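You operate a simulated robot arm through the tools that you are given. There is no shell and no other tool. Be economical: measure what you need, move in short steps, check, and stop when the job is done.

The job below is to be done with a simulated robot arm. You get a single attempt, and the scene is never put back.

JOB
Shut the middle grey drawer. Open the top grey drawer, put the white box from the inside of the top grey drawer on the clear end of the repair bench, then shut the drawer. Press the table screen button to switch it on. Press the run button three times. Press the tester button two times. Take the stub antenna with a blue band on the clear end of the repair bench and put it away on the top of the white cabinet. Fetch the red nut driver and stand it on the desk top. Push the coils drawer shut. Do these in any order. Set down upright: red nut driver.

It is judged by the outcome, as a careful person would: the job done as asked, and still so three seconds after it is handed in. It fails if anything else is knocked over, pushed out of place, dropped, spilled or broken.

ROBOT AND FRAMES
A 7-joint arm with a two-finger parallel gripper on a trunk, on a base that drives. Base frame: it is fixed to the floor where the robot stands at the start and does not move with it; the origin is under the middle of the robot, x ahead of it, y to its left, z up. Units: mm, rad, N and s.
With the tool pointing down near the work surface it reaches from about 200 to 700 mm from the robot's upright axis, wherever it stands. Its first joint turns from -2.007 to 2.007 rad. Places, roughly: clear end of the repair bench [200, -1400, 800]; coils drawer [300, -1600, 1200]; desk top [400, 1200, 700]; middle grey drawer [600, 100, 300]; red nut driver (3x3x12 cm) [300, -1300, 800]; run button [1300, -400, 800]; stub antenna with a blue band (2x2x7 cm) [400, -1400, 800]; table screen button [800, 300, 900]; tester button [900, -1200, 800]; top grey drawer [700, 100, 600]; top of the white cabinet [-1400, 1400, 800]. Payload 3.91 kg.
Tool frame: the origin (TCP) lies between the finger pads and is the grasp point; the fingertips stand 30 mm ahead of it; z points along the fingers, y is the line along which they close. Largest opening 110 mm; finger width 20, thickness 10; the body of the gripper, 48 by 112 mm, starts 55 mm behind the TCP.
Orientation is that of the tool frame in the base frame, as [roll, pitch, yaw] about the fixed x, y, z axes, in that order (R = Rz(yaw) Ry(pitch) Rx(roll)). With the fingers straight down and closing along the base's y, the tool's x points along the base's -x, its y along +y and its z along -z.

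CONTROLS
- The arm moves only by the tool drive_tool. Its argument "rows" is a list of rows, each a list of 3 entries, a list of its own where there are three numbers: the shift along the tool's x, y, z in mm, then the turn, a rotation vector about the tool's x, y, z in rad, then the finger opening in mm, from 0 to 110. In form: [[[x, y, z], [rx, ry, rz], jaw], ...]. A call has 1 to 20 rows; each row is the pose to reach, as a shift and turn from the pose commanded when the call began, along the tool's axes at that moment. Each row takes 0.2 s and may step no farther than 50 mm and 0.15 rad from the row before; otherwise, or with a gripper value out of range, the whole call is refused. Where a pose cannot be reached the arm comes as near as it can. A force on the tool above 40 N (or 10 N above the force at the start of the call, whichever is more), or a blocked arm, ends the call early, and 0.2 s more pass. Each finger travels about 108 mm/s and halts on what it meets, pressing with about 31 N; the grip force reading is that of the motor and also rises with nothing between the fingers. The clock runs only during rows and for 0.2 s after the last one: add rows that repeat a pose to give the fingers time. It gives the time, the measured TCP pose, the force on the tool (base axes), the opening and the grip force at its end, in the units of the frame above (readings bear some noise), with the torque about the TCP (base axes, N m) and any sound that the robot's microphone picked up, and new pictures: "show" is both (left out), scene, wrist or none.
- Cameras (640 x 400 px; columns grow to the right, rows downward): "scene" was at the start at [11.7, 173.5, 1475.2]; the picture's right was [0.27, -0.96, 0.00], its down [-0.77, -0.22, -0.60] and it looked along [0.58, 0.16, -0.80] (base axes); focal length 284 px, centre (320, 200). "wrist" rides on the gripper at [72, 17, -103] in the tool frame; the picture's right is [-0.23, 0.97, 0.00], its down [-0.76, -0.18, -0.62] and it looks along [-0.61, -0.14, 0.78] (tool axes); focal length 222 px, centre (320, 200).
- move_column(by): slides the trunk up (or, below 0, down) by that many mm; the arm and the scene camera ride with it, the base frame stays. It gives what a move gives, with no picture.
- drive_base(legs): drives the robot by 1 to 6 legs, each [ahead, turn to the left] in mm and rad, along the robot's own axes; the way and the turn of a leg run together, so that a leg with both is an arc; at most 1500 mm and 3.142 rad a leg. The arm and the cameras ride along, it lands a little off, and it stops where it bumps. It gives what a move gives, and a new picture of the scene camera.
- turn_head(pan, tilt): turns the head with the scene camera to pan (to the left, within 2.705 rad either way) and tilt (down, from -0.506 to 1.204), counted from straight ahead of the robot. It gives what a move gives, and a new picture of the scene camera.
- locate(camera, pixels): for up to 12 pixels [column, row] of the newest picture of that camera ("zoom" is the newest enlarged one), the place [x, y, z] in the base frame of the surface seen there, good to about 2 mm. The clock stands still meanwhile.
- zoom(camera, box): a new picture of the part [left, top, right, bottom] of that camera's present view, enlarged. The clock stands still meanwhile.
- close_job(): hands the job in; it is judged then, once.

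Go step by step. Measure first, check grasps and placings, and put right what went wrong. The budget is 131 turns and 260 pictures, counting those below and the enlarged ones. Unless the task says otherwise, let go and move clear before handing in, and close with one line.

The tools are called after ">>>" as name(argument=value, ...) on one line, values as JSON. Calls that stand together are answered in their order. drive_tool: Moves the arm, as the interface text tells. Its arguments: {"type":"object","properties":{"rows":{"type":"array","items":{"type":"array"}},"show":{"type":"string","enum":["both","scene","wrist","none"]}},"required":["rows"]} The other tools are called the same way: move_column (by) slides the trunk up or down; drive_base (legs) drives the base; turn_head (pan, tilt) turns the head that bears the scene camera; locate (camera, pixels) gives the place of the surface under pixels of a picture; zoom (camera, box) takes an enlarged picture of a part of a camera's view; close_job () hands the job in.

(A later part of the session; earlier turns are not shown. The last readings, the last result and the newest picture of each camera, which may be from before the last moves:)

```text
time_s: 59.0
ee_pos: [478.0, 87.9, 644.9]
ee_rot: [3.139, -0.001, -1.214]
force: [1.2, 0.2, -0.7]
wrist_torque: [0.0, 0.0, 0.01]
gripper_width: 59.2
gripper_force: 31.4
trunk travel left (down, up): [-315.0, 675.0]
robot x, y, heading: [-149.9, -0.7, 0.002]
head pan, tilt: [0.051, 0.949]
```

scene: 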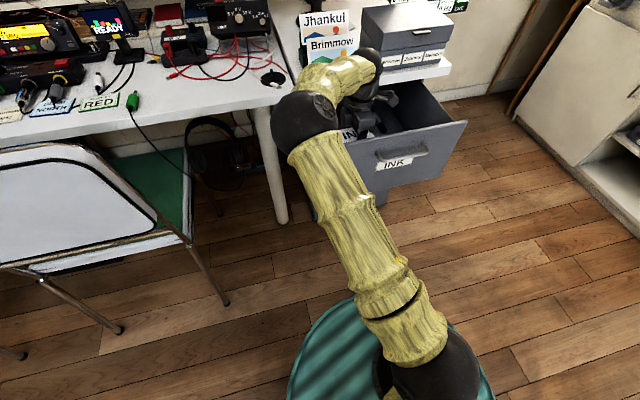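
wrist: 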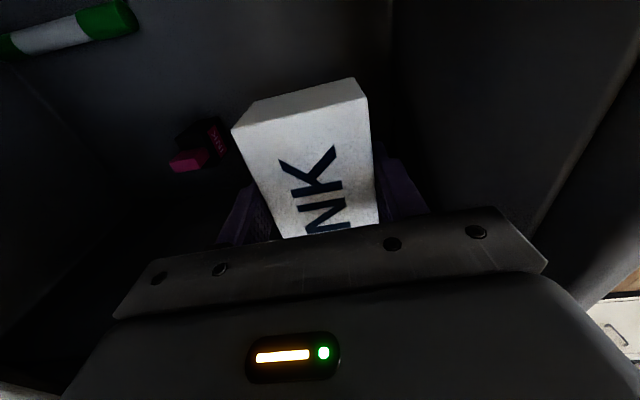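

The box is up and still held. I'll raise the column, retract the arm, then turn toward the bench.

>>> move_column(by=400)

>>> drive_tool(rows=[[[3, 45, 0], [0, 0, 0], 40], [[6, 90, 0], [0, 0, 0], 40], [[9, 135, 0], [0, 0, 0], 40], [[12, 180, 0], [0, 0, 0], 40], [[15, 215, 0], [0, 0, 0], 40]], show="none")

>>> drive_base(legs=[[0, -1.571]])

>>> turn_head(pan=0.0, tilt=0.5)

```text
time_s: 62.8
ee_pos: [479.8, 89.7, 1044.2]
ee_rot: [3.139, -0.001, -1.217]
force: [0.8, 0.5, -1.7]
wrist_torque: [-0.03, 0.04, 0.01]
gripper_width: 59.4
gripper_force: 31.0
trunk travel left (down, up): [-715.0, 275.0]
robot x, y, heading: [-152.3, -1.1, 0.001]
head pan, tilt: [0.051, 0.949]
```

```text
time_s: 64.0
ee_pos: [282.0, 1.2, 1044.4]
ee_rot: [3.139, 0.002, -1.213]
force: [-0.2, 0.2, -1.1]
wrist_torque: [-0.04, 0.03, -0.01]
gripper_width: 59.6
gripper_force: 30.9
trunk travel left (down, up): [-715.0, 275.0]
robot x, y, heading: [-151.4, 0.4, -0.002]
head pan, tilt: [0.051, 0.949]
```

```text
time_s: 69.9
ee_pos: [-136.7, -430.5, 1042.5]
ee_rot: [3.138, 0.001, -2.76]
force: [0.6, 0.1, -0.5]
wrist_torque: [-0.03, 0.0, 0.0]
gripper_width: 59.7
gripper_force: 30.7
trunk travel left (down, up): [-715.0, 275.0]
robot x, y, heading: [-149.1, 1.1, -1.542]
head pan, tilt: [0.051, 0.949]
```

scene: 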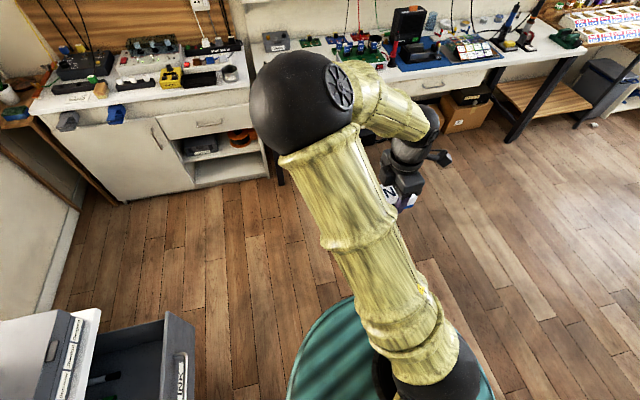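

```text
time_s: 70.8
ee_pos: [-136.3, -430.5, 1043.0]
ee_rot: [3.138, 0.0, -2.76]
force: [-1.1, -0.2, -1.8]
wrist_torque: [0.0, 0.0, 0.01]
gripper_width: 59.4
gripper_force: 30.9
trunk travel left (down, up): [-715.0, 275.0]
robot x, y, heading: [-148.6, -1.1, -1.545]
head pan, tilt: [0.0, 0.499]
```

scene: 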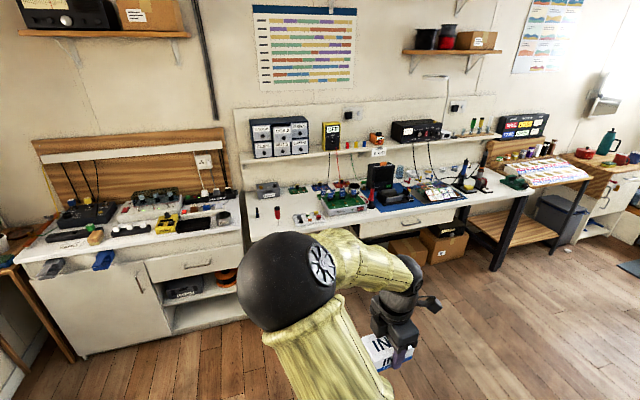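

The bench lies ahead: red nut driver at (277,212), drawer set at (280,138). I'll zoom in on the clear end and measure.

>>> zoom(camera="scene", box=[230, 100, 390, 240])

>>> locate(camera="scene", pixels=[[250, 238], [300, 230], [265, 225], [277, 212], [245, 205], [280, 140], [258, 150], [300, 150], [400, 225], [160, 220], [200, 262], [250, 216]])

```text
2.86 times, centred on (310, 170) of scene
```

zoom: 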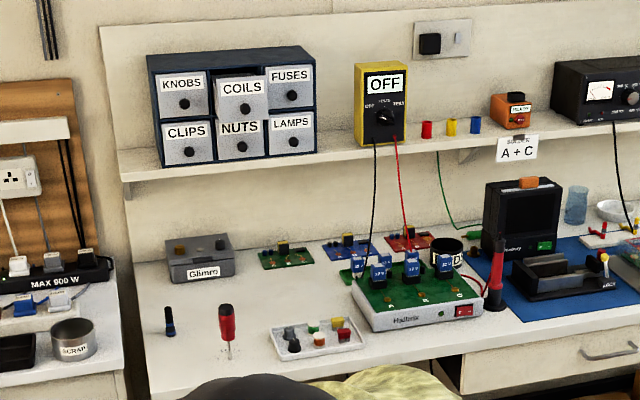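

```text
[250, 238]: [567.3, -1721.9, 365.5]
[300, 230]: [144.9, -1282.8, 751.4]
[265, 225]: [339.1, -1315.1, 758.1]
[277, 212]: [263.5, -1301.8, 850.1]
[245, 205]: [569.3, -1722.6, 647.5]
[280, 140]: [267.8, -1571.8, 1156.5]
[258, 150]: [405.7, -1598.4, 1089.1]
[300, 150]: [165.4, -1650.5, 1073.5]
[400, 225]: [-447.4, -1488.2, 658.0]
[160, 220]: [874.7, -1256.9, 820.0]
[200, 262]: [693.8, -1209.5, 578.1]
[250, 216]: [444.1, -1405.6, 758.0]
```

The bench surface is at z=758. The driver is near (263,-1302), the antenna is around scene (257,212), and the COILS drawer is slightly out. I'll drive to about (300,-780) facing the bench.

>>> drive_base(legs=[[0, 0.497], [880, 0], [0, -0.52]])

>>> turn_head(pan=0.0, tilt=0.75)

```text
time_s: 80.1
ee_pos: [278.6, -1194.3, 1043.7]
ee_rot: [3.14, 0.0, -2.797]
force: [0.2, -0.5, -1.3]
wrist_torque: [0.0, 0.01, -0.02]
gripper_width: 59.8
gripper_force: 30.8
trunk travel left (down, up): [-715.0, 275.0]
robot x, y, heading: [285.7, -764.0, -1.587]
head pan, tilt: [0.0, 0.499]
```

scene: 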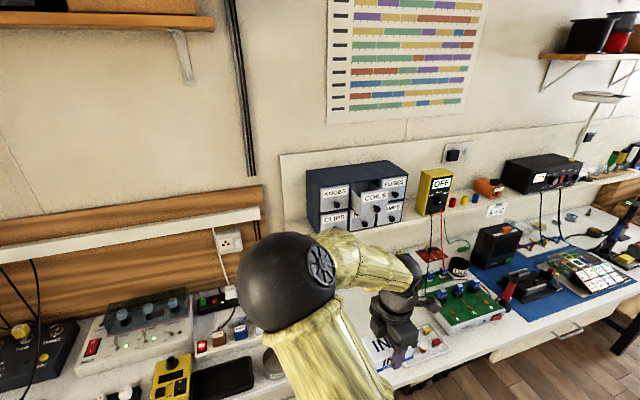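

```text
time_s: 80.9
ee_pos: [278.8, -1194.7, 1043.5]
ee_rot: [3.139, 0.001, -2.798]
force: [0.0, 0.2, -0.6]
wrist_torque: [0.01, 0.03, -0.01]
gripper_width: 59.8
gripper_force: 31.1
trunk travel left (down, up): [-715.0, 275.0]
robot x, y, heading: [282.0, -763.0, -1.586]
head pan, tilt: [0.0, 0.75]
```

scene: 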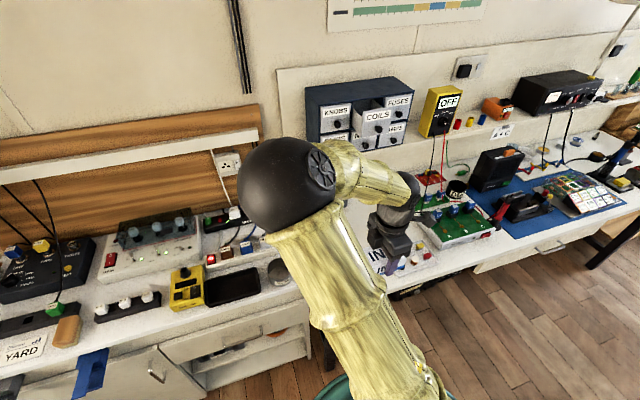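

The arm hides the clear end, so I'll look with the wrist camera.

>>> drive_tool(rows=[[[0, 0, -20], [0, 0, 0], 40]], show="wrist")

```text
time_s: 81.3
ee_pos: [279.4, -1194.1, 1064.0]
ee_rot: [3.138, -0.001, -2.797]
force: [0.3, 0.6, -0.8]
wrist_torque: [0.0, 0.04, 0.02]
gripper_width: 59.6
gripper_force: 31.4
trunk travel left (down, up): [-715.0, 275.0]
robot x, y, heading: [281.5, -764.6, -1.586]
head pan, tilt: [0.0, 0.75]
```

wrist: 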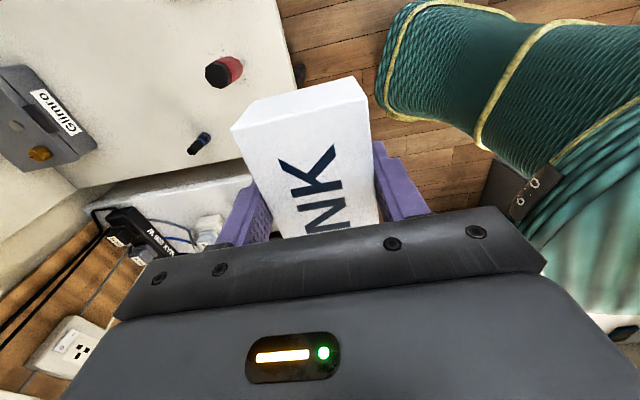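

>>> locate(camera="wrist", pixels=[[198, 143], [205, 135], [193, 152], [213, 75], [232, 66], [130, 100], [85, 180], [235, 155], [290, 60], [277, 10], [95, 150], [240, 100]])

>>> zoom(camera="wrist", box=[120, 20, 320, 180])

```text
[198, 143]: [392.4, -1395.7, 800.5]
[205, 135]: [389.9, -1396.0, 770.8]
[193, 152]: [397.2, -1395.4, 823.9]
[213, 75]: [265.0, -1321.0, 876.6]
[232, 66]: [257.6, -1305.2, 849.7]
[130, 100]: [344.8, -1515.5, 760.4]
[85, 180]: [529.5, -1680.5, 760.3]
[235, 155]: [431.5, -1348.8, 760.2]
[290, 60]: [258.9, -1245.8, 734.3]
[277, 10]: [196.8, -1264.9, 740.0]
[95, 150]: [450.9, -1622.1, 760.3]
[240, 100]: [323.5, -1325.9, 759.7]
```

```text
2.50 times, centred on (220, 100) of wrist
```

zoom: 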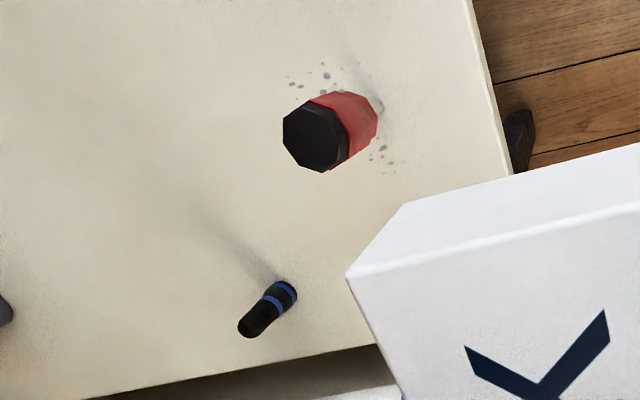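

Both items stand upright: antenna at (392,-1396), driver at (262,-1315). The bench is rotated about 0.308 rad. I'll put the box at the free spot near (313,-1448), and drive a little closer first.

>>> drive_base(legs=[[120, 0]])

>>> drive_tool(rows=[[[0, 0, 0], [0, 0, 0], 40]], show="wrist")

```text
time_s: 82.6
ee_pos: [279.1, -1313.3, 1062.3]
ee_rot: [3.135, 0.003, -2.798]
force: [-1.2, 0.7, -2.0]
wrist_torque: [0.01, 0.0, 0.02]
gripper_width: 59.7
gripper_force: 30.3
trunk travel left (down, up): [-715.0, 275.0]
robot x, y, heading: [282.9, -880.4, -1.581]
head pan, tilt: [0.0, 0.75]
```

scene: 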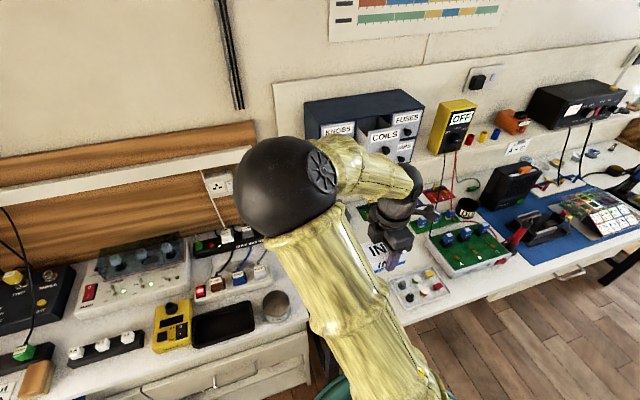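

```text
time_s: 83.0
ee_pos: [278.7, -1312.5, 1062.9]
ee_rot: [3.137, 0.0, -2.798]
force: [-0.6, 0.1, -1.1]
wrist_torque: [-0.01, -0.01, 0.02]
gripper_width: 59.4
gripper_force: 31.2
trunk travel left (down, up): [-715.0, 275.0]
robot x, y, heading: [281.3, -880.8, -1.585]
head pan, tilt: [0.0, 0.75]
```

wrist: 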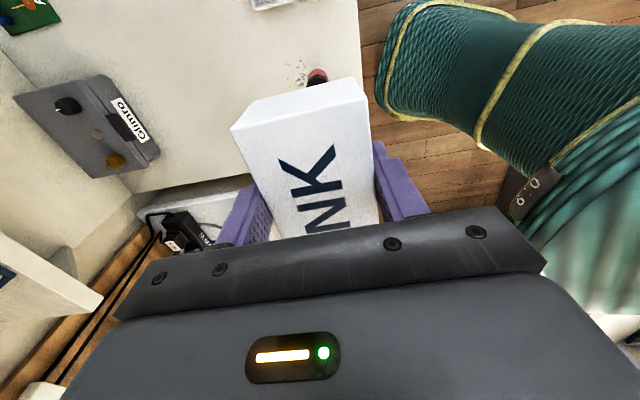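

>>> locate(camera="wrist", pixels=[[15, 97], [108, 77], [158, 155], [130, 120], [200, 100], [170, 150], [315, 75]])

```text
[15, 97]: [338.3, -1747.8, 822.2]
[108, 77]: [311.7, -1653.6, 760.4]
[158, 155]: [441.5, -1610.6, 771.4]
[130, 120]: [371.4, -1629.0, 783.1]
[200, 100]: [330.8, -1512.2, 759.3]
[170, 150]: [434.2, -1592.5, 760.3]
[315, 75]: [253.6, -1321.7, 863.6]
```

The Glimro box front is at v≈1669, so the spot is clear. I'll move over it and lower.

>>> drive_tool(rows=[[[4, -40, 0], [0, 0, 0.036], 40], [[8, -80, 0], [0, 0, 0.036], 40], [[11, -120, 0], [0, 0, 0.036], 40], [[13, -144, 0], [0, 0, 0.036], 40], [[13, -144, 0], [0, 0, 0.036], 40]], show="none")

>>> move_column(by=-200)

>>> drive_tool(rows=[[[0, 0, 20], [0, 0, 0], 40]], show="both")

```text
time_s: 84.2
ee_pos: [314.1, -1452.0, 1062.1]
ee_rot: [3.14, 0.0, -2.832]
force: [0.7, -0.5, -0.4]
wrist_torque: [0.01, 0.02, 0.0]
gripper_width: 59.4
gripper_force: 30.8
trunk travel left (down, up): [-715.0, 275.0]
robot x, y, heading: [283.7, -880.5, -1.586]
head pan, tilt: [0.0, 0.75]
```

```text
time_s: 86.4
ee_pos: [314.2, -1452.0, 862.0]
ee_rot: [3.138, 0.0, -2.836]
force: [-0.9, 0.3, -0.5]
wrist_torque: [-0.06, 0.01, -0.01]
gripper_width: 59.7
gripper_force: 30.6
trunk travel left (down, up): [-515.0, 475.0]
robot x, y, heading: [282.3, -880.4, -1.585]
head pan, tilt: [0.0, 0.75]
```

```text
time_s: 86.8
ee_pos: [312.4, -1454.6, 841.2]
ee_rot: [3.138, 0.001, -2.837]
force: [-0.6, -0.6, -0.4]
wrist_torque: [-0.03, -0.01, 0.0]
gripper_width: 59.2
gripper_force: 31.2
trunk travel left (down, up): [-515.0, 475.0]
robot x, y, heading: [282.0, -882.3, -1.583]
head pan, tilt: [0.0, 0.75]
```

scene: 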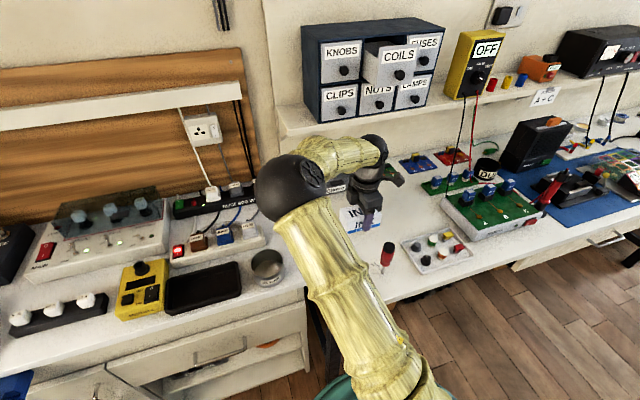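
wrist: 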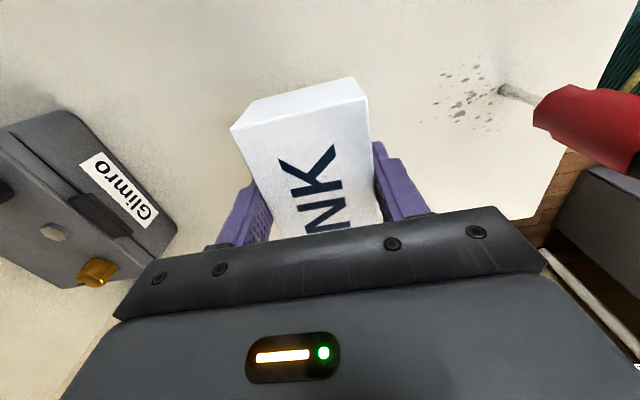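

The spot below is clear. I'll lower 44 mm onto the bench, release and lift.

>>> drive_tool(rows=[[[0, 0, 20], [0, 0, 0], 40], [[0, 0, 36], [0, 0, 0], 40], [[0, 0, 42], [0, 0, 0], 40], [[0, 0, 44], [0, 0, 0], 40], [[0, 0, 44], [0, 0, 0], 70], [[0, 0, 44], [0, 0, 0], 78], [[0, 0, 10], [0, 0, 0], 78], [[0, 0, -30], [0, 0, 0], 78], [[0, 0, -80], [0, 0, 0], 78], [[0, 0, -120], [0, 0, 0], 78]], show="wrist")

```text
time_s: 89.0
ee_pos: [312.9, -1452.6, 962.3]
ee_rot: [3.138, 0.001, -2.834]
force: [-0.2, -0.2, 0.4]
wrist_torque: [-0.01, 0.0, 0.0]
gripper_width: 77.8
gripper_force: 0.0
trunk travel left (down, up): [-515.0, 475.0]
robot x, y, heading: [284.0, -882.5, -1.581]
head pan, tilt: [0.0, 0.75]
```

wrist: 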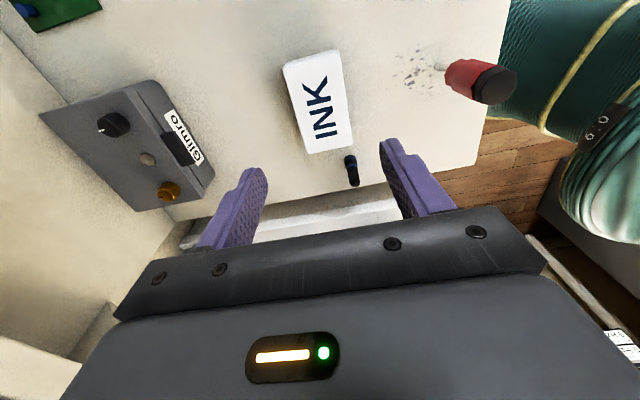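

The box is standing on the bench, clear of the antenna. Next is the COILS drawer, which I'll measure from the scene view.

>>> locate(camera="scene", pixels=[[400, 54], [400, 77], [370, 65], [418, 60], [341, 52], [345, 71], [425, 42], [378, 50], [343, 95], [390, 70]])

>>> zoom(camera="scene", box=[290, 10, 460, 130])

```text
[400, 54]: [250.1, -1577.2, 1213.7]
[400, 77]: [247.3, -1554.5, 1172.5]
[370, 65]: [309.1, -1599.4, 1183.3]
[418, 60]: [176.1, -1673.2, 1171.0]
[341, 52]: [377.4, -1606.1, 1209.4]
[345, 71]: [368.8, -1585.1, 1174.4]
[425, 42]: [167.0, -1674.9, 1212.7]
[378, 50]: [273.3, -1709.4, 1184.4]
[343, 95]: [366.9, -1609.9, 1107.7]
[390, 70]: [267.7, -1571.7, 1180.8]
```

```text
3.33 times, centred on (375, 70) of scene
```

zoom: 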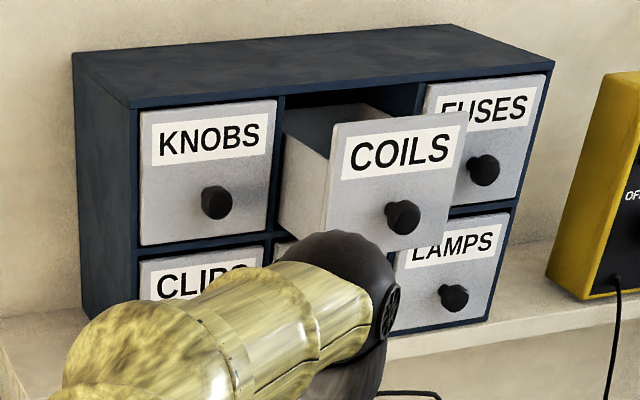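

COILS is out 67 mm (front at v≈1579, its neighbours at 1646), with the knob at u≈-236, z≈1172. I'll raise, shift and turn the tool level toward it.

>>> drive_tool(rows=[[[25, 25, 0], [0, 0, 0], 40], [[60, 50, 0], [0, 0, 0], 0], [[94, 70, 0], [0, 0, 0], 0]], show="none")

>>> move_column(by=210)

>>> drive_tool(rows=[[[0, 0, 0], [0.15, 0, 0], 0], [[0, 0, 0], [0.3, 0, 0], 0], [[0, 0, 0], [0.45, 0, 0], 0], [[0, 0, 0], [0.6, 0, 0], 0], [[0, 0, 0], [0.75, 0, 0], 0], [[0, 0, 0], [0.9, 0, 0], 0], [[0, 0, 0], [1.05, 0, 0], 0], [[0, 0, 0], [1.2, 0, 0], 0], [[0, 0, 0], [1.35, 0, 0], 0], [[0, 0, 0], [1.46, 0, 0], 0], [[0, 0, 0], [1.571, 0, 0], 0]], show="both")

```text
time_s: 89.8
ee_pos: [198.4, -1415.3, 962.7]
ee_rot: [3.138, -0.001, -2.832]
force: [1.0, -0.6, -0.1]
wrist_torque: [0.01, 0.04, 0.01]
gripper_width: 0.1
gripper_force: 31.1
trunk travel left (down, up): [-515.0, 475.0]
robot x, y, heading: [282.6, -883.5, -1.586]
head pan, tilt: [0.0, 0.75]
```

```text
time_s: 92.1
ee_pos: [201.0, -1415.3, 1172.1]
ee_rot: [3.138, 0.001, -2.833]
force: [0.8, 0.7, 0.4]
wrist_torque: [0.0, 0.01, 0.01]
gripper_width: 0.1
gripper_force: 30.6
trunk travel left (down, up): [-725.0, 265.0]
robot x, y, heading: [281.6, -879.3, -1.583]
head pan, tilt: [0.0, 0.75]
```

```text
time_s: 94.5
ee_pos: [200.4, -1416.4, 1171.0]
ee_rot: [-1.573, -0.001, -2.832]
force: [0.2, 0.0, -0.5]
wrist_torque: [0.02, 0.0, -0.03]
gripper_width: 0.1
gripper_force: 31.0
trunk travel left (down, up): [-725.0, 265.0]
robot x, y, heading: [281.8, -880.8, -1.586]
head pan, tilt: [0.0, 0.75]
```

scene: 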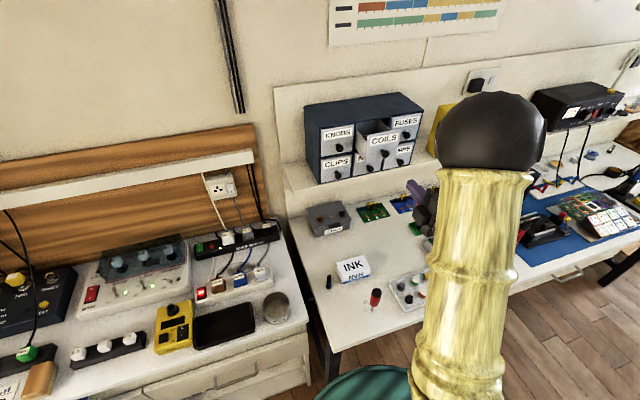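
wrist: 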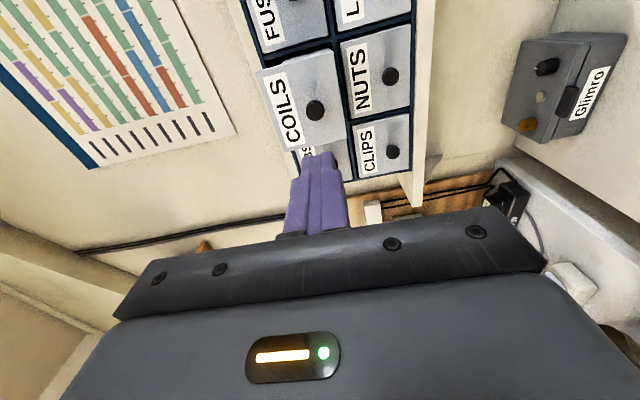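

>>> locate(camera="wrist", pixels=[[315, 110], [330, 90], [300, 120], [340, 140], [375, 145]])

```text
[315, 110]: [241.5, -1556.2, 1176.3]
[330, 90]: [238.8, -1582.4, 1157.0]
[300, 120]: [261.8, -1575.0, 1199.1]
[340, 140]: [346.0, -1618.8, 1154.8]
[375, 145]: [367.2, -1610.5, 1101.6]
```

Knob tip at (241,-1556,1176), and the fingertips line up to about 3 mm. I'll approach and push.

>>> drive_tool(rows=[[[3, -5, 40], [0, 0, 0], 0], [[3, -5, 80], [0, 0, 0], 0], [[3, -5, 105], [0, 0, 0], 0], [[3, -5, 120], [0, 0, 0], 0], [[3, -5, 135], [0, 0, 0], 0], [[3, -5, 150], [0, 0, 0], 0], [[3, -5, 165], [0, 0, 0], 0], [[3, -5, 175], [0, 0, 0], 0], [[3, -5, 182], [0, 0, 0], 0], [[3, -5, 188], [0, 0, 0], 0], [[3, -5, 192], [0, 0, 0], 0]])

```text
time_s: 96.9
ee_pos: [253.7, -1591.8, 1175.6]
ee_rot: [-1.581, -0.001, -2.838]
force: [-2.5, 24.5, 3.8]
wrist_torque: [-0.1, -0.18, 0.41]
gripper_width: 0.1
gripper_force: 30.6
trunk travel left (down, up): [-725.0, 265.0]
robot x, y, heading: [283.8, -878.2, -1.581]
head pan, tilt: [0.0, 0.75]
stopped in row 11: the force on the tool passed its limit at 42 N (the readings are from after the stop); the commanded pose is now the measured one
```

scene: 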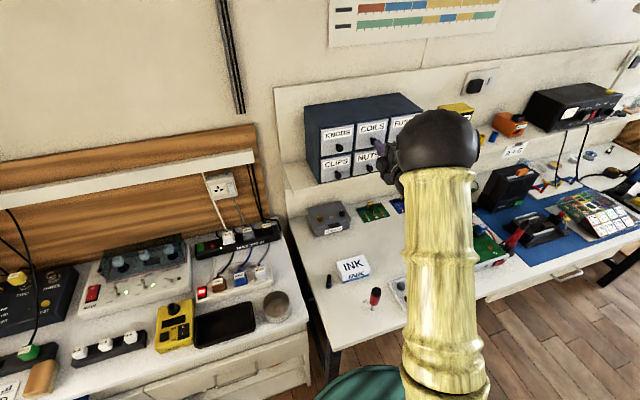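
wrist: 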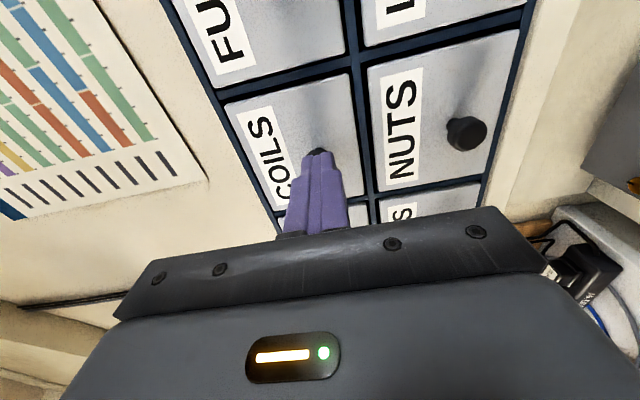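

COILS is flush. I'll retract, point the tool down again and look at the left bench for the tester button.

>>> drive_tool(rows=[[[0, 0, -40], [0, 0, 0], 0], [[0, 0, -80], [0, 0, 0], 0], [[0, 0, -120], [0, 0, 0], 0], [[0, 0, -160], [0, 0, 0], 0], [[0, 0, -190], [0, 0, 0], 0]], show="none")

>>> drive_tool(rows=[[[0, 0, 0], [-0.15, 0, 0], 0], [[0, 0, 0], [-0.3, 0, 0], 0], [[0, 0, 0], [-0.45, 0, 0], 0], [[0, 0, 0], [-0.6, 0, 0], 0], [[0, 0, 0], [-0.75, 0, 0], 0], [[0, 0, 0], [-0.9, 0, 0], 0], [[0, 0, 0], [-1.05, 0, 0], 0], [[0, 0, 0], [-1.2, 0, 0], 0], [[0, 0, 0], [-1.35, 0, 0], 0], [[0, 0, 0], [-1.46, 0, 0], 0], [[0, 0, 0], [-1.571, 0, 0], 0]], show="none")

>>> turn_head(pan=0.7, tilt=0.75)

>>> zoom(camera="scene", box=[160, 100, 480, 300])

```text
time_s: 98.1
ee_pos: [194.2, -1415.3, 1173.2]
ee_rot: [-1.58, 0.002, -2.836]
force: [0.2, 0.2, 0.6]
wrist_torque: [0.0, 0.05, -0.02]
gripper_width: 0.0
gripper_force: 31.4
trunk travel left (down, up): [-725.0, 265.0]
robot x, y, heading: [281.8, -879.1, -1.589]
head pan, tilt: [0.0, 0.75]
```

```text
time_s: 100.5
ee_pos: [196.5, -1415.9, 1174.2]
ee_rot: [3.129, -0.001, -2.835]
force: [-0.1, -0.3, -1.2]
wrist_torque: [0.02, 0.02, 0.0]
gripper_width: 0.0
gripper_force: 31.1
trunk travel left (down, up): [-725.0, 265.0]
robot x, y, heading: [283.0, -882.1, -1.577]
head pan, tilt: [0.0, 0.75]
```

```text
time_s: 101.6
ee_pos: [198.4, -1414.2, 1173.7]
ee_rot: [3.13, 0.002, -2.835]
force: [-0.4, 0.7, -0.6]
wrist_torque: [-0.02, 0.01, 0.0]
gripper_width: 0.0
gripper_force: 30.5
trunk travel left (down, up): [-725.0, 265.0]
robot x, y, heading: [282.0, -882.7, -1.587]
head pan, tilt: [0.7, 0.75]
```

scene: 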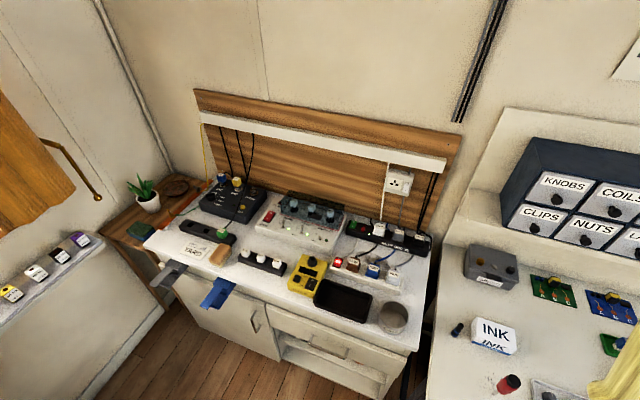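

```text
2.00 times, centred on (320, 200) of scene
```

zoom: 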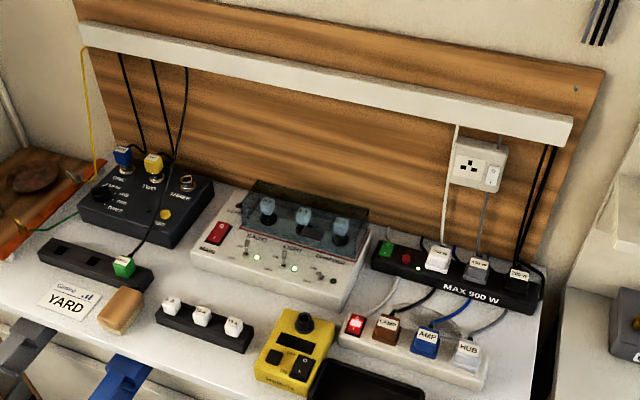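

>>> zoom(camera="scene", box=[280, 245, 350, 300])

>>> locate(camera="scene", pixels=[[312, 259], [311, 283], [299, 278], [320, 268], [297, 285], [233, 205], [265, 216], [330, 290]])

>>> zoom(camera="scene", box=[190, 165, 270, 225])

```text
7.27 times, centred on (315, 272) of scene
```

zoom: 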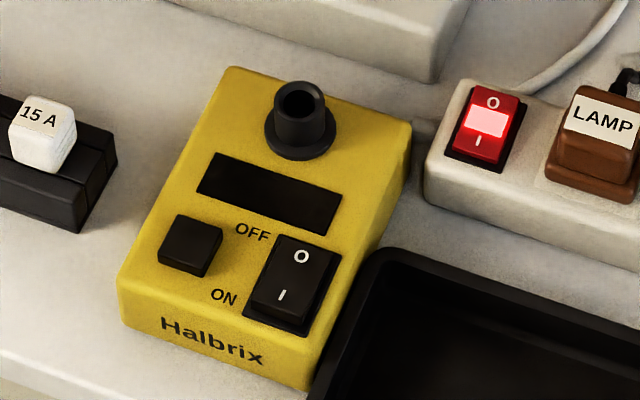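

```text
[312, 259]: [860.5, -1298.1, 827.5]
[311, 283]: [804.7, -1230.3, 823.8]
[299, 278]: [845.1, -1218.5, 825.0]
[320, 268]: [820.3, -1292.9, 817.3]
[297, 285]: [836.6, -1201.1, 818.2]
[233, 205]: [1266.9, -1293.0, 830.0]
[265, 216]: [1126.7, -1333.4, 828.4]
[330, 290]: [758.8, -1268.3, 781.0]
```

```text
6.67 times, centred on (230, 195) of scene
```

zoom: 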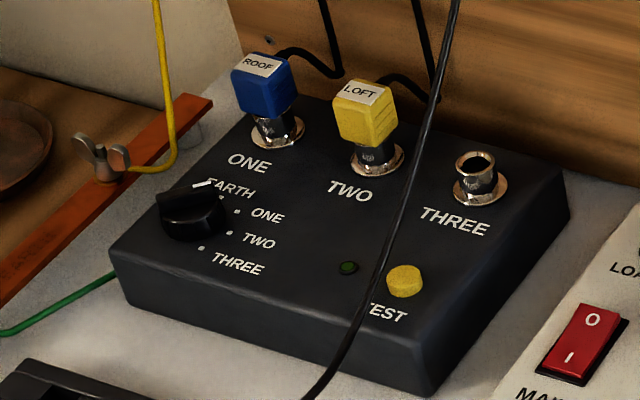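

The Halbrix tester's square push button is at (845,-1218,825) beside the OFF/ON rocker. I'll drive to about (800,-720), where both the run button and the tester are in reach, and look.

>>> drive_base(legs=[[0, 1.888], [540, 0]])

>>> turn_head(pan=0.2, tilt=0.6)

```text
time_s: 111.7
ee_pos: [1317.3, -641.9, 1173.5]
ee_rot: [3.129, 0.003, -0.956]
force: [0.2, 0.0, -0.2]
wrist_torque: [-0.03, 0.0, 0.01]
gripper_width: 0.0
gripper_force: 30.4
trunk travel left (down, up): [-725.0, 265.0]
robot x, y, heading: [782.0, -724.9, 0.297]
head pan, tilt: [0.7, 0.75]
```

scene: 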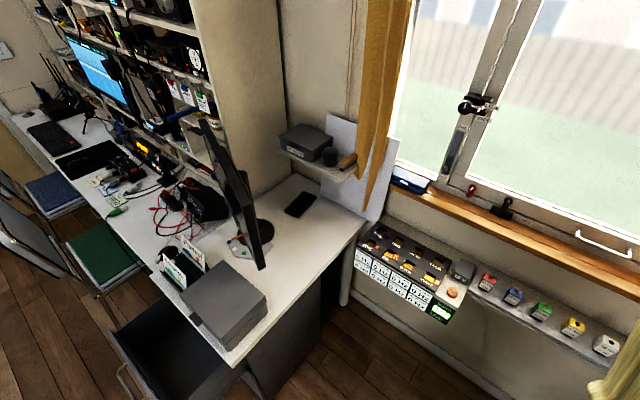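

```text
time_s: 112.6
ee_pos: [1315.7, -643.2, 1173.4]
ee_rot: [3.129, 0.001, -0.956]
force: [-0.3, -0.2, -0.7]
wrist_torque: [0.0, 0.03, 0.02]
gripper_width: 0.3
gripper_force: 30.7
trunk travel left (down, up): [-725.0, 265.0]
robot x, y, heading: [781.6, -724.9, 0.292]
head pan, tilt: [0.201, 0.6]
```

scene: 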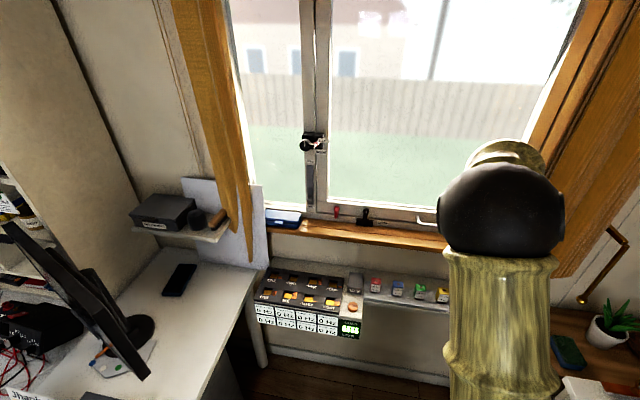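

>>> zoom(camera="scene", box=[240, 250, 400, 350])

>>> locate(camera="scene", pixels=[[352, 306], [350, 312], [355, 285], [330, 302], [348, 328], [265, 285], [220, 225], [245, 205], [300, 235], [400, 285]])

```text
4.00 times, centred on (320, 300) of scene
```

zoom: 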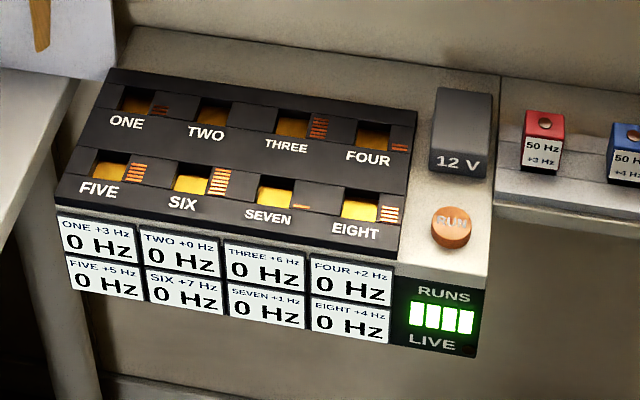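

```text
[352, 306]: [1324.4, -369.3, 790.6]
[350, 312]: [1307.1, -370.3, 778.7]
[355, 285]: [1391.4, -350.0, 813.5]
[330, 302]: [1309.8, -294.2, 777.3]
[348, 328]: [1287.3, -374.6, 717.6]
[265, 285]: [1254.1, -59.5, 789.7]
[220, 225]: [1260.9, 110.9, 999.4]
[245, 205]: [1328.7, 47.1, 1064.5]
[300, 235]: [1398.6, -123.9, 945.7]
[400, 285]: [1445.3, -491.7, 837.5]
```

The RUN button (orange) is at about (1324,-369,790), and its display shows 4 bars. I'll move above it and check with the wrist camera.

>>> drive_tool(rows=[[[-37, -27, 0], [0, 0, 0], 0], [[-73, -55, 0], [0, 0, 0], 0], [[-110, -82, 0], [0, 0, 0], 0], [[-146, -110, 0], [0, 0, 0], 0], [[-183, -137, 0], [0, 0, 0], 0], [[-219, -165, 0], [0, 0, 0], 0]], show="none")

>>> move_column(by=-250)

>>> drive_tool(rows=[[[0, 0, 0], [0, 0, 0], 0]], show="both")

```text
time_s: 114.0
ee_pos: [1323.4, -367.7, 1171.0]
ee_rot: [3.127, 0.001, -0.956]
force: [0.0, 0.9, 0.5]
wrist_torque: [0.0, 0.0, 0.0]
gripper_width: 0.1
gripper_force: 31.5
trunk travel left (down, up): [-725.0, 265.0]
robot x, y, heading: [780.8, -729.8, 0.297]
head pan, tilt: [0.201, 0.6]
```

```text
time_s: 116.6
ee_pos: [1322.6, -368.7, 920.5]
ee_rot: [3.129, 0.003, -0.956]
force: [0.3, -0.1, -0.1]
wrist_torque: [-0.03, 0.03, 0.04]
gripper_width: 0.0
gripper_force: 31.3
trunk travel left (down, up): [-475.0, 515.0]
robot x, y, heading: [783.1, -723.7, 0.293]
head pan, tilt: [0.201, 0.6]
```

```text
time_s: 117.0
ee_pos: [1323.4, -369.7, 921.0]
ee_rot: [3.129, 0.002, -0.957]
force: [-0.5, -0.4, -0.2]
wrist_torque: [-0.01, 0.01, 0.03]
gripper_width: 0.0
gripper_force: 31.4
trunk travel left (down, up): [-475.0, 515.0]
robot x, y, heading: [780.3, -721.9, 0.296]
head pan, tilt: [0.201, 0.6]
```

scene: 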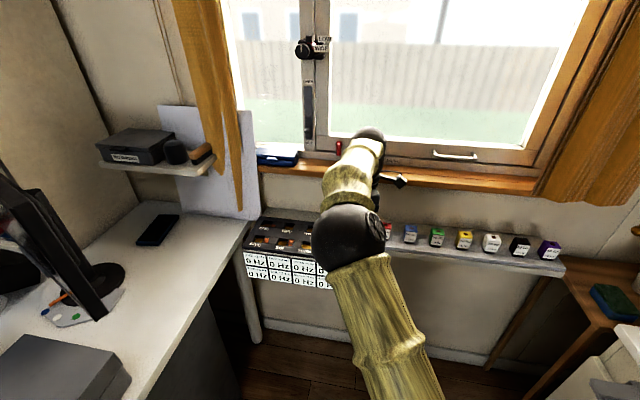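
wrist: 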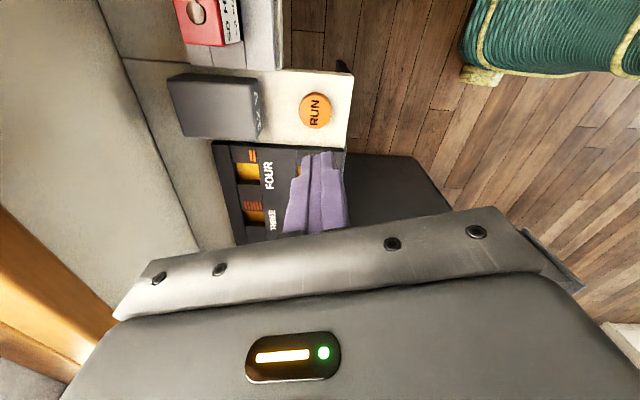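

>>> locate(camera="wrist", pixels=[[316, 111], [304, 108], [328, 114], [319, 96], [312, 126], [290, 90], [335, 95], [295, 135]])

>>> zoom(camera="wrist", box=[270, 60, 370, 160])

```text
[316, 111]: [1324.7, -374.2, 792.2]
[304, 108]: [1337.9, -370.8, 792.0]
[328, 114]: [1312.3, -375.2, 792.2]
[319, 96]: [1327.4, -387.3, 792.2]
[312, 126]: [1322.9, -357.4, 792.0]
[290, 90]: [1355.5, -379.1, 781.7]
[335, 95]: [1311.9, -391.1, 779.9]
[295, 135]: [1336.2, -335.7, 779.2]
```

```text
4.00 times, centred on (320, 110) of wrist
```

zoom: 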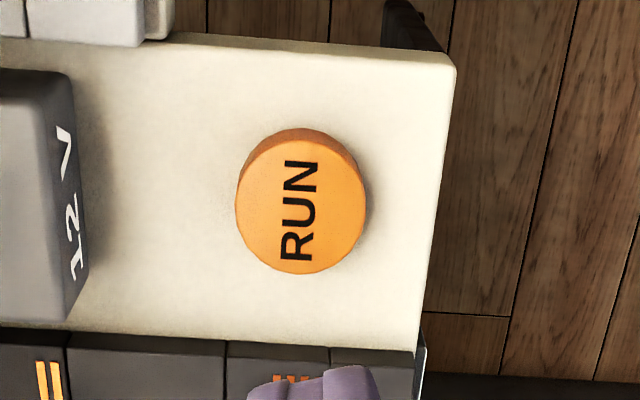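

The button top is centred at (1325,-373,792), so contact comes with the TCP at z≈822. First press, gently.

>>> drive_tool(rows=[[[4, 1, 45], [0, 0, 0], 0], [[4, 1, 80], [0, 0, 0], 0], [[4, 1, 94], [0, 0, 0], 0], [[4, 1, 98], [0, 0, 0], 0], [[4, 1, 101], [0, 0, 0], 0], [[4, 1, 103], [0, 0, 0], 0], [[4, 1, 105], [0, 0, 0], 0]], show="scene")

```text
time_s: 118.6
ee_pos: [1323.9, -372.4, 817.4]
ee_rot: [3.131, 0.002, -0.956]
force: [1.7, 0.8, 8.2]
wrist_torque: [0.09, -0.03, 0.0]
gripper_width: 0.1
gripper_force: 30.8
trunk travel left (down, up): [-475.0, 515.0]
robot x, y, heading: [781.5, -721.7, 0.293]
head pan, tilt: [0.201, 0.6]
heard: click
```

scene: 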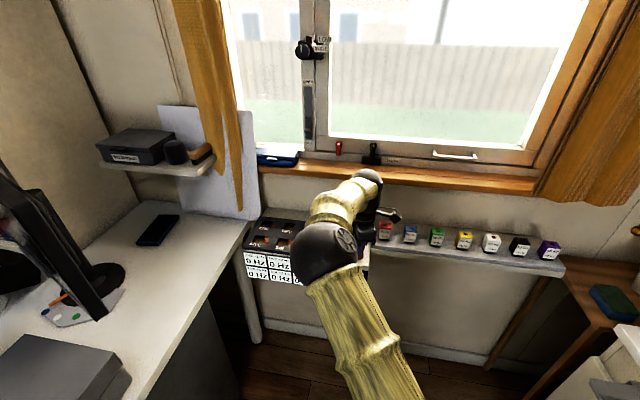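

One click was heard at 8 N. I'll release fully, then press again.

>>> drive_tool(rows=[[[0, 0, -5], [0, 0, 0], 0], [[0, 0, -15], [0, 0, 0], 0], [[0, 0, -15], [0, 0, 0], 0]], show="none")

>>> drive_tool(rows=[[[0, 0, 8], [0, 0, 0], 0], [[0, 0, 11], [0, 0, 0], 0], [[0, 0, 13], [0, 0, 0], 0], [[0, 0, 15], [0, 0, 0], 0]], show="none")

>>> drive_tool(rows=[[[0, 0, -5], [0, 0, 0], 0], [[0, 0, -15], [0, 0, 0], 0], [[0, 0, -15], [0, 0, 0], 0]], show="none")

```text
time_s: 119.4
ee_pos: [1323.5, -374.5, 832.1]
ee_rot: [3.13, 0.002, -0.956]
force: [-0.1, 0.3, -0.2]
wrist_torque: [-0.02, 0.02, -0.02]
gripper_width: 0.0
gripper_force: 31.0
trunk travel left (down, up): [-475.0, 515.0]
robot x, y, heading: [781.5, -724.6, 0.295]
head pan, tilt: [0.201, 0.6]
```

```text
time_s: 120.4
ee_pos: [1323.1, -373.2, 817.8]
ee_rot: [3.134, 0.0, -0.955]
force: [3.7, 0.9, 7.5]
wrist_torque: [0.06, -0.11, -0.01]
gripper_width: 0.2
gripper_force: 30.7
trunk travel left (down, up): [-475.0, 515.0]
robot x, y, heading: [779.5, -725.8, 0.294]
head pan, tilt: [0.201, 0.6]
heard: click
```

```text
time_s: 121.2
ee_pos: [1324.2, -372.4, 831.7]
ee_rot: [3.129, 0.002, -0.957]
force: [0.6, -0.4, 0.5]
wrist_torque: [-0.04, -0.04, 0.01]
gripper_width: 0.2
gripper_force: 31.0
trunk travel left (down, up): [-475.0, 515.0]
robot x, y, heading: [781.3, -723.2, 0.295]
head pan, tilt: [0.201, 0.6]
```

Two clicks so far. Third press, then lift well clear and check the display.

>>> drive_tool(rows=[[[0, 0, 8], [0, 0, 0], 0], [[0, 0, 11], [0, 0, 0], 0], [[0, 0, 13], [0, 0, 0], 0], [[0, 0, 15], [0, 0, 0], 0]], show="none")

>>> drive_tool(rows=[[[0, 0, -5], [0, 0, 0], 0], [[0, 0, -30], [0, 0, 0], 0], [[0, 0, -70], [0, 0, 0], 0], [[0, 0, -110], [0, 0, 0], 0]], show="none")

>>> move_column(by=250)

>>> drive_base(legs=[[0, -1.5]])

>>> turn_head(pan=1.7, tilt=0.6)

```text
time_s: 122.2
ee_pos: [1323.5, -372.3, 816.7]
ee_rot: [3.132, 0.001, -0.957]
force: [-1.9, 0.7, 8.2]
wrist_torque: [0.05, 0.04, 0.01]
gripper_width: 0.0
gripper_force: 30.6
trunk travel left (down, up): [-475.0, 515.0]
robot x, y, heading: [781.2, -726.2, 0.295]
head pan, tilt: [0.201, 0.6]
heard: click
```

```text
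time_s: 123.2
ee_pos: [1325.9, -373.6, 925.9]
ee_rot: [3.129, 0.002, -0.956]
force: [-0.3, -0.1, -0.2]
wrist_torque: [0.0, 0.01, 0.0]
gripper_width: 0.0
gripper_force: 30.9
trunk travel left (down, up): [-475.0, 515.0]
robot x, y, heading: [779.7, -725.2, 0.296]
head pan, tilt: [0.201, 0.6]
```

```text
time_s: 125.8
ee_pos: [1325.5, -372.4, 1175.4]
ee_rot: [3.128, 0.001, -0.957]
force: [1.1, -0.9, -0.8]
wrist_torque: [-0.03, 0.02, -0.06]
gripper_width: 0.0
gripper_force: 31.1
trunk travel left (down, up): [-725.0, 265.0]
robot x, y, heading: [778.7, -720.4, 0.296]
head pan, tilt: [0.201, 0.6]
```

```text
time_s: 131.4
ee_pos: [1179.2, -1235.1, 1175.2]
ee_rot: [3.131, 0.003, -2.439]
force: [-0.7, 0.1, -0.5]
wrist_torque: [0.01, 0.01, -0.01]
gripper_width: 0.2
gripper_force: 31.2
trunk travel left (down, up): [-725.0, 265.0]
robot x, y, heading: [778.1, -724.8, -1.189]
head pan, tilt: [0.201, 0.6]
```

scene: 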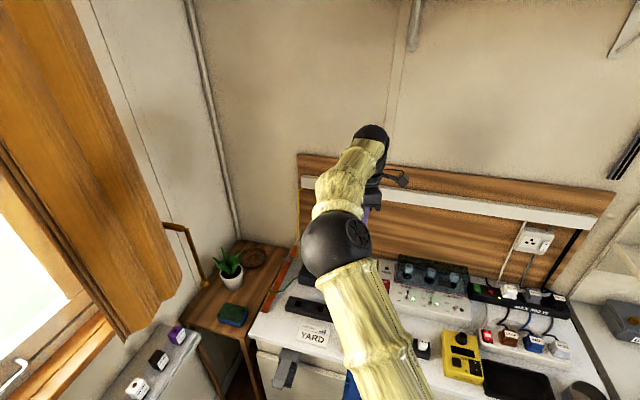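

```text
time_s: 133.0
ee_pos: [1179.8, -1236.6, 1176.2]
ee_rot: [3.13, 0.001, -2.437]
force: [-0.1, 0.3, 0.0]
wrist_torque: [0.02, 0.0, 0.02]
gripper_width: 0.0
gripper_force: 30.7
trunk travel left (down, up): [-725.0, 265.0]
robot x, y, heading: [777.1, -725.0, -1.186]
head pan, tilt: [1.7, 0.6]
```

scene: 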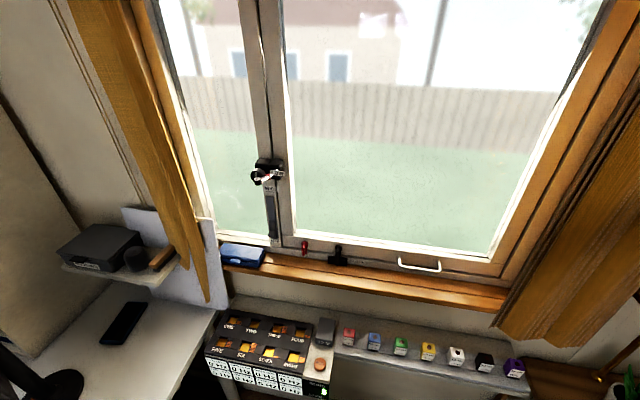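

>>> zoom(camera="scene", box=[190, 300, 350, 400])

>>> turn_head(pan=-0.25, tilt=0.8)

```text
4.00 times, centred on (270, 350) of scene
```

zoom: 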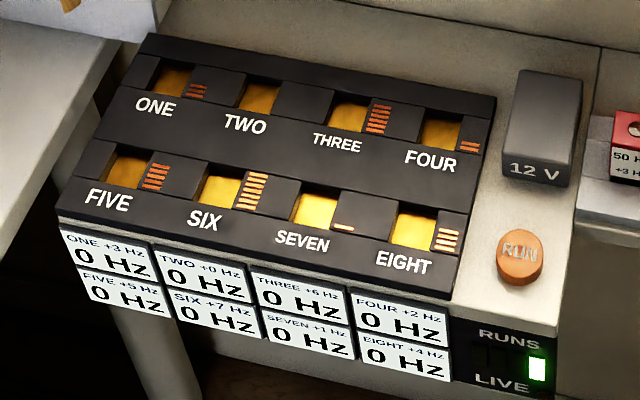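

```text
time_s: 134.9
ee_pos: [1180.3, -1235.2, 1175.7]
ee_rot: [3.129, 0.004, -2.438]
force: [0.4, 0.4, -0.1]
wrist_torque: [0.0, 0.01, -0.01]
gripper_width: 0.0
gripper_force: 30.6
trunk travel left (down, up): [-725.0, 265.0]
robot x, y, heading: [779.9, -726.1, -1.187]
head pan, tilt: [-0.25, 0.799]
```

scene: 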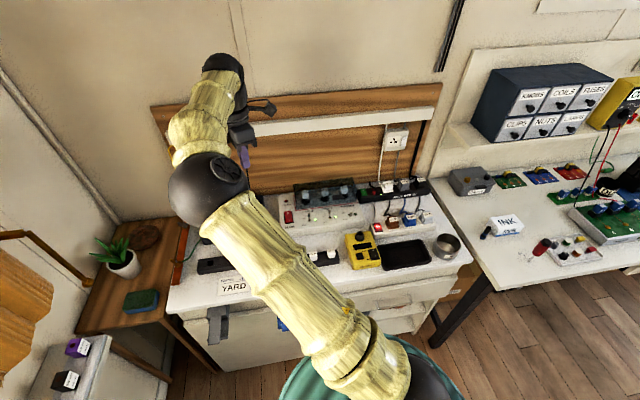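

The RUNS display went from 4 bars to 1, so three runs registered. Now I'll move over the Halbrix tester button.

>>> drive_tool(rows=[[[35, 33, 0], [0, 0, 0], 0], [[70, 66, 0], [0, 0, 0], 0], [[105, 99, 0], [0, 0, 0], 0], [[140, 131, 0], [0, 0, 0], 0], [[175, 164, 0], [0, 0, 0], 0], [[210, 197, 0], [0, 0, 0], 0], [[245, 230, 0], [0, 0, 0], 0]], show="none")

>>> move_column(by=-220)

>>> drive_tool(rows=[[[0, 0, 0], [0, 0, 0], 0]], show="wrist")

```text
time_s: 136.5
ee_pos: [840.6, -1219.6, 1177.9]
ee_rot: [3.131, 0.002, -2.438]
force: [-0.7, 0.3, 0.2]
wrist_torque: [0.0, -0.01, -0.01]
gripper_width: 0.0
gripper_force: 30.7
trunk travel left (down, up): [-725.0, 265.0]
robot x, y, heading: [783.7, -725.2, -1.184]
head pan, tilt: [-0.25, 0.799]
```

```text
time_s: 138.8
ee_pos: [841.1, -1219.7, 956.9]
ee_rot: [3.13, 0.003, -2.438]
force: [-0.4, 0.0, -0.7]
wrist_torque: [-0.01, 0.03, 0.01]
gripper_width: 0.0
gripper_force: 31.5
trunk travel left (down, up): [-505.0, 485.0]
robot x, y, heading: [779.1, -724.9, -1.183]
head pan, tilt: [-0.25, 0.799]
```

```text
time_s: 139.2
ee_pos: [841.2, -1220.1, 956.8]
ee_rot: [3.129, 0.003, -2.439]
force: [0.5, 0.5, 0.6]
wrist_torque: [-0.01, 0.01, 0.03]
gripper_width: 0.1
gripper_force: 31.1
trunk travel left (down, up): [-505.0, 485.0]
robot x, y, heading: [782.9, -722.9, -1.187]
head pan, tilt: [-0.25, 0.799]
```

wrist: 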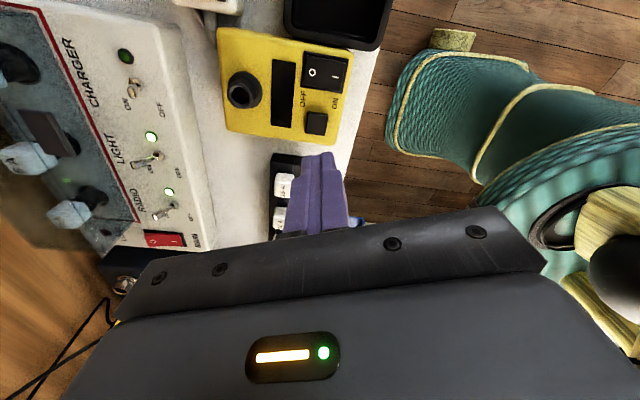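

>>> locate(camera="wrist", pixels=[[316, 122], [308, 114], [324, 131], [325, 116], [308, 131], [325, 72], [315, 85], [275, 110], [243, 90]])

>>> zoom(camera="wrist", box=[210, 20, 370, 150])

```text
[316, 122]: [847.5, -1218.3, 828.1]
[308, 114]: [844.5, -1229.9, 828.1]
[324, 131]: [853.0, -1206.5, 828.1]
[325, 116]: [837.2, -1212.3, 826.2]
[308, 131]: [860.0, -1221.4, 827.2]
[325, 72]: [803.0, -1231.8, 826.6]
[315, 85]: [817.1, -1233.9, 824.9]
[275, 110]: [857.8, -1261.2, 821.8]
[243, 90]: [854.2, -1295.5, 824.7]
```

```text
3.08 times, centred on (290, 85) of wrist
```

zoom: 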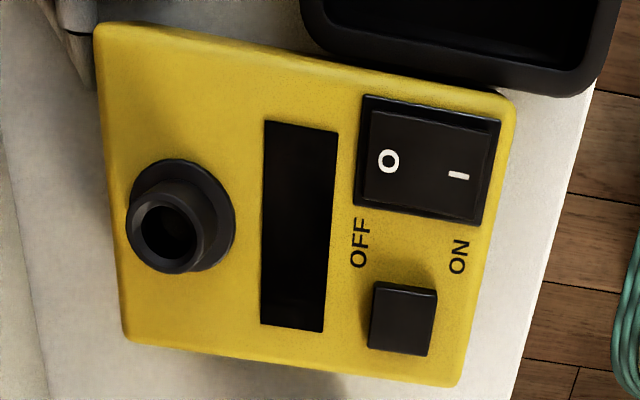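

The square button top is centred at (848,-1218,828), well apart from the rocker. First press.

>>> drive_tool(rows=[[[-7, -3, 45], [0, 0, 0], 0], [[-7, -3, 80], [0, 0, 0], 0], [[-7, -3, 94], [0, 0, 0], 0], [[-7, -3, 97], [0, 0, 0], 0], [[-7, -3, 99], [0, 0, 0], 0], [[-7, -3, 101], [0, 0, 0], 0], [[-7, -3, 103], [0, 0, 0], 0]], show="none")

```text
time_s: 140.8
ee_pos: [849.6, -1214.6, 854.4]
ee_rot: [3.13, 0.002, -2.438]
force: [0.4, 2.1, 4.6]
wrist_torque: [0.06, -0.01, 0.03]
gripper_width: 0.0
gripper_force: 31.4
trunk travel left (down, up): [-505.0, 485.0]
robot x, y, heading: [780.3, -724.3, -1.179]
head pan, tilt: [-0.25, 0.799]
heard: click
```

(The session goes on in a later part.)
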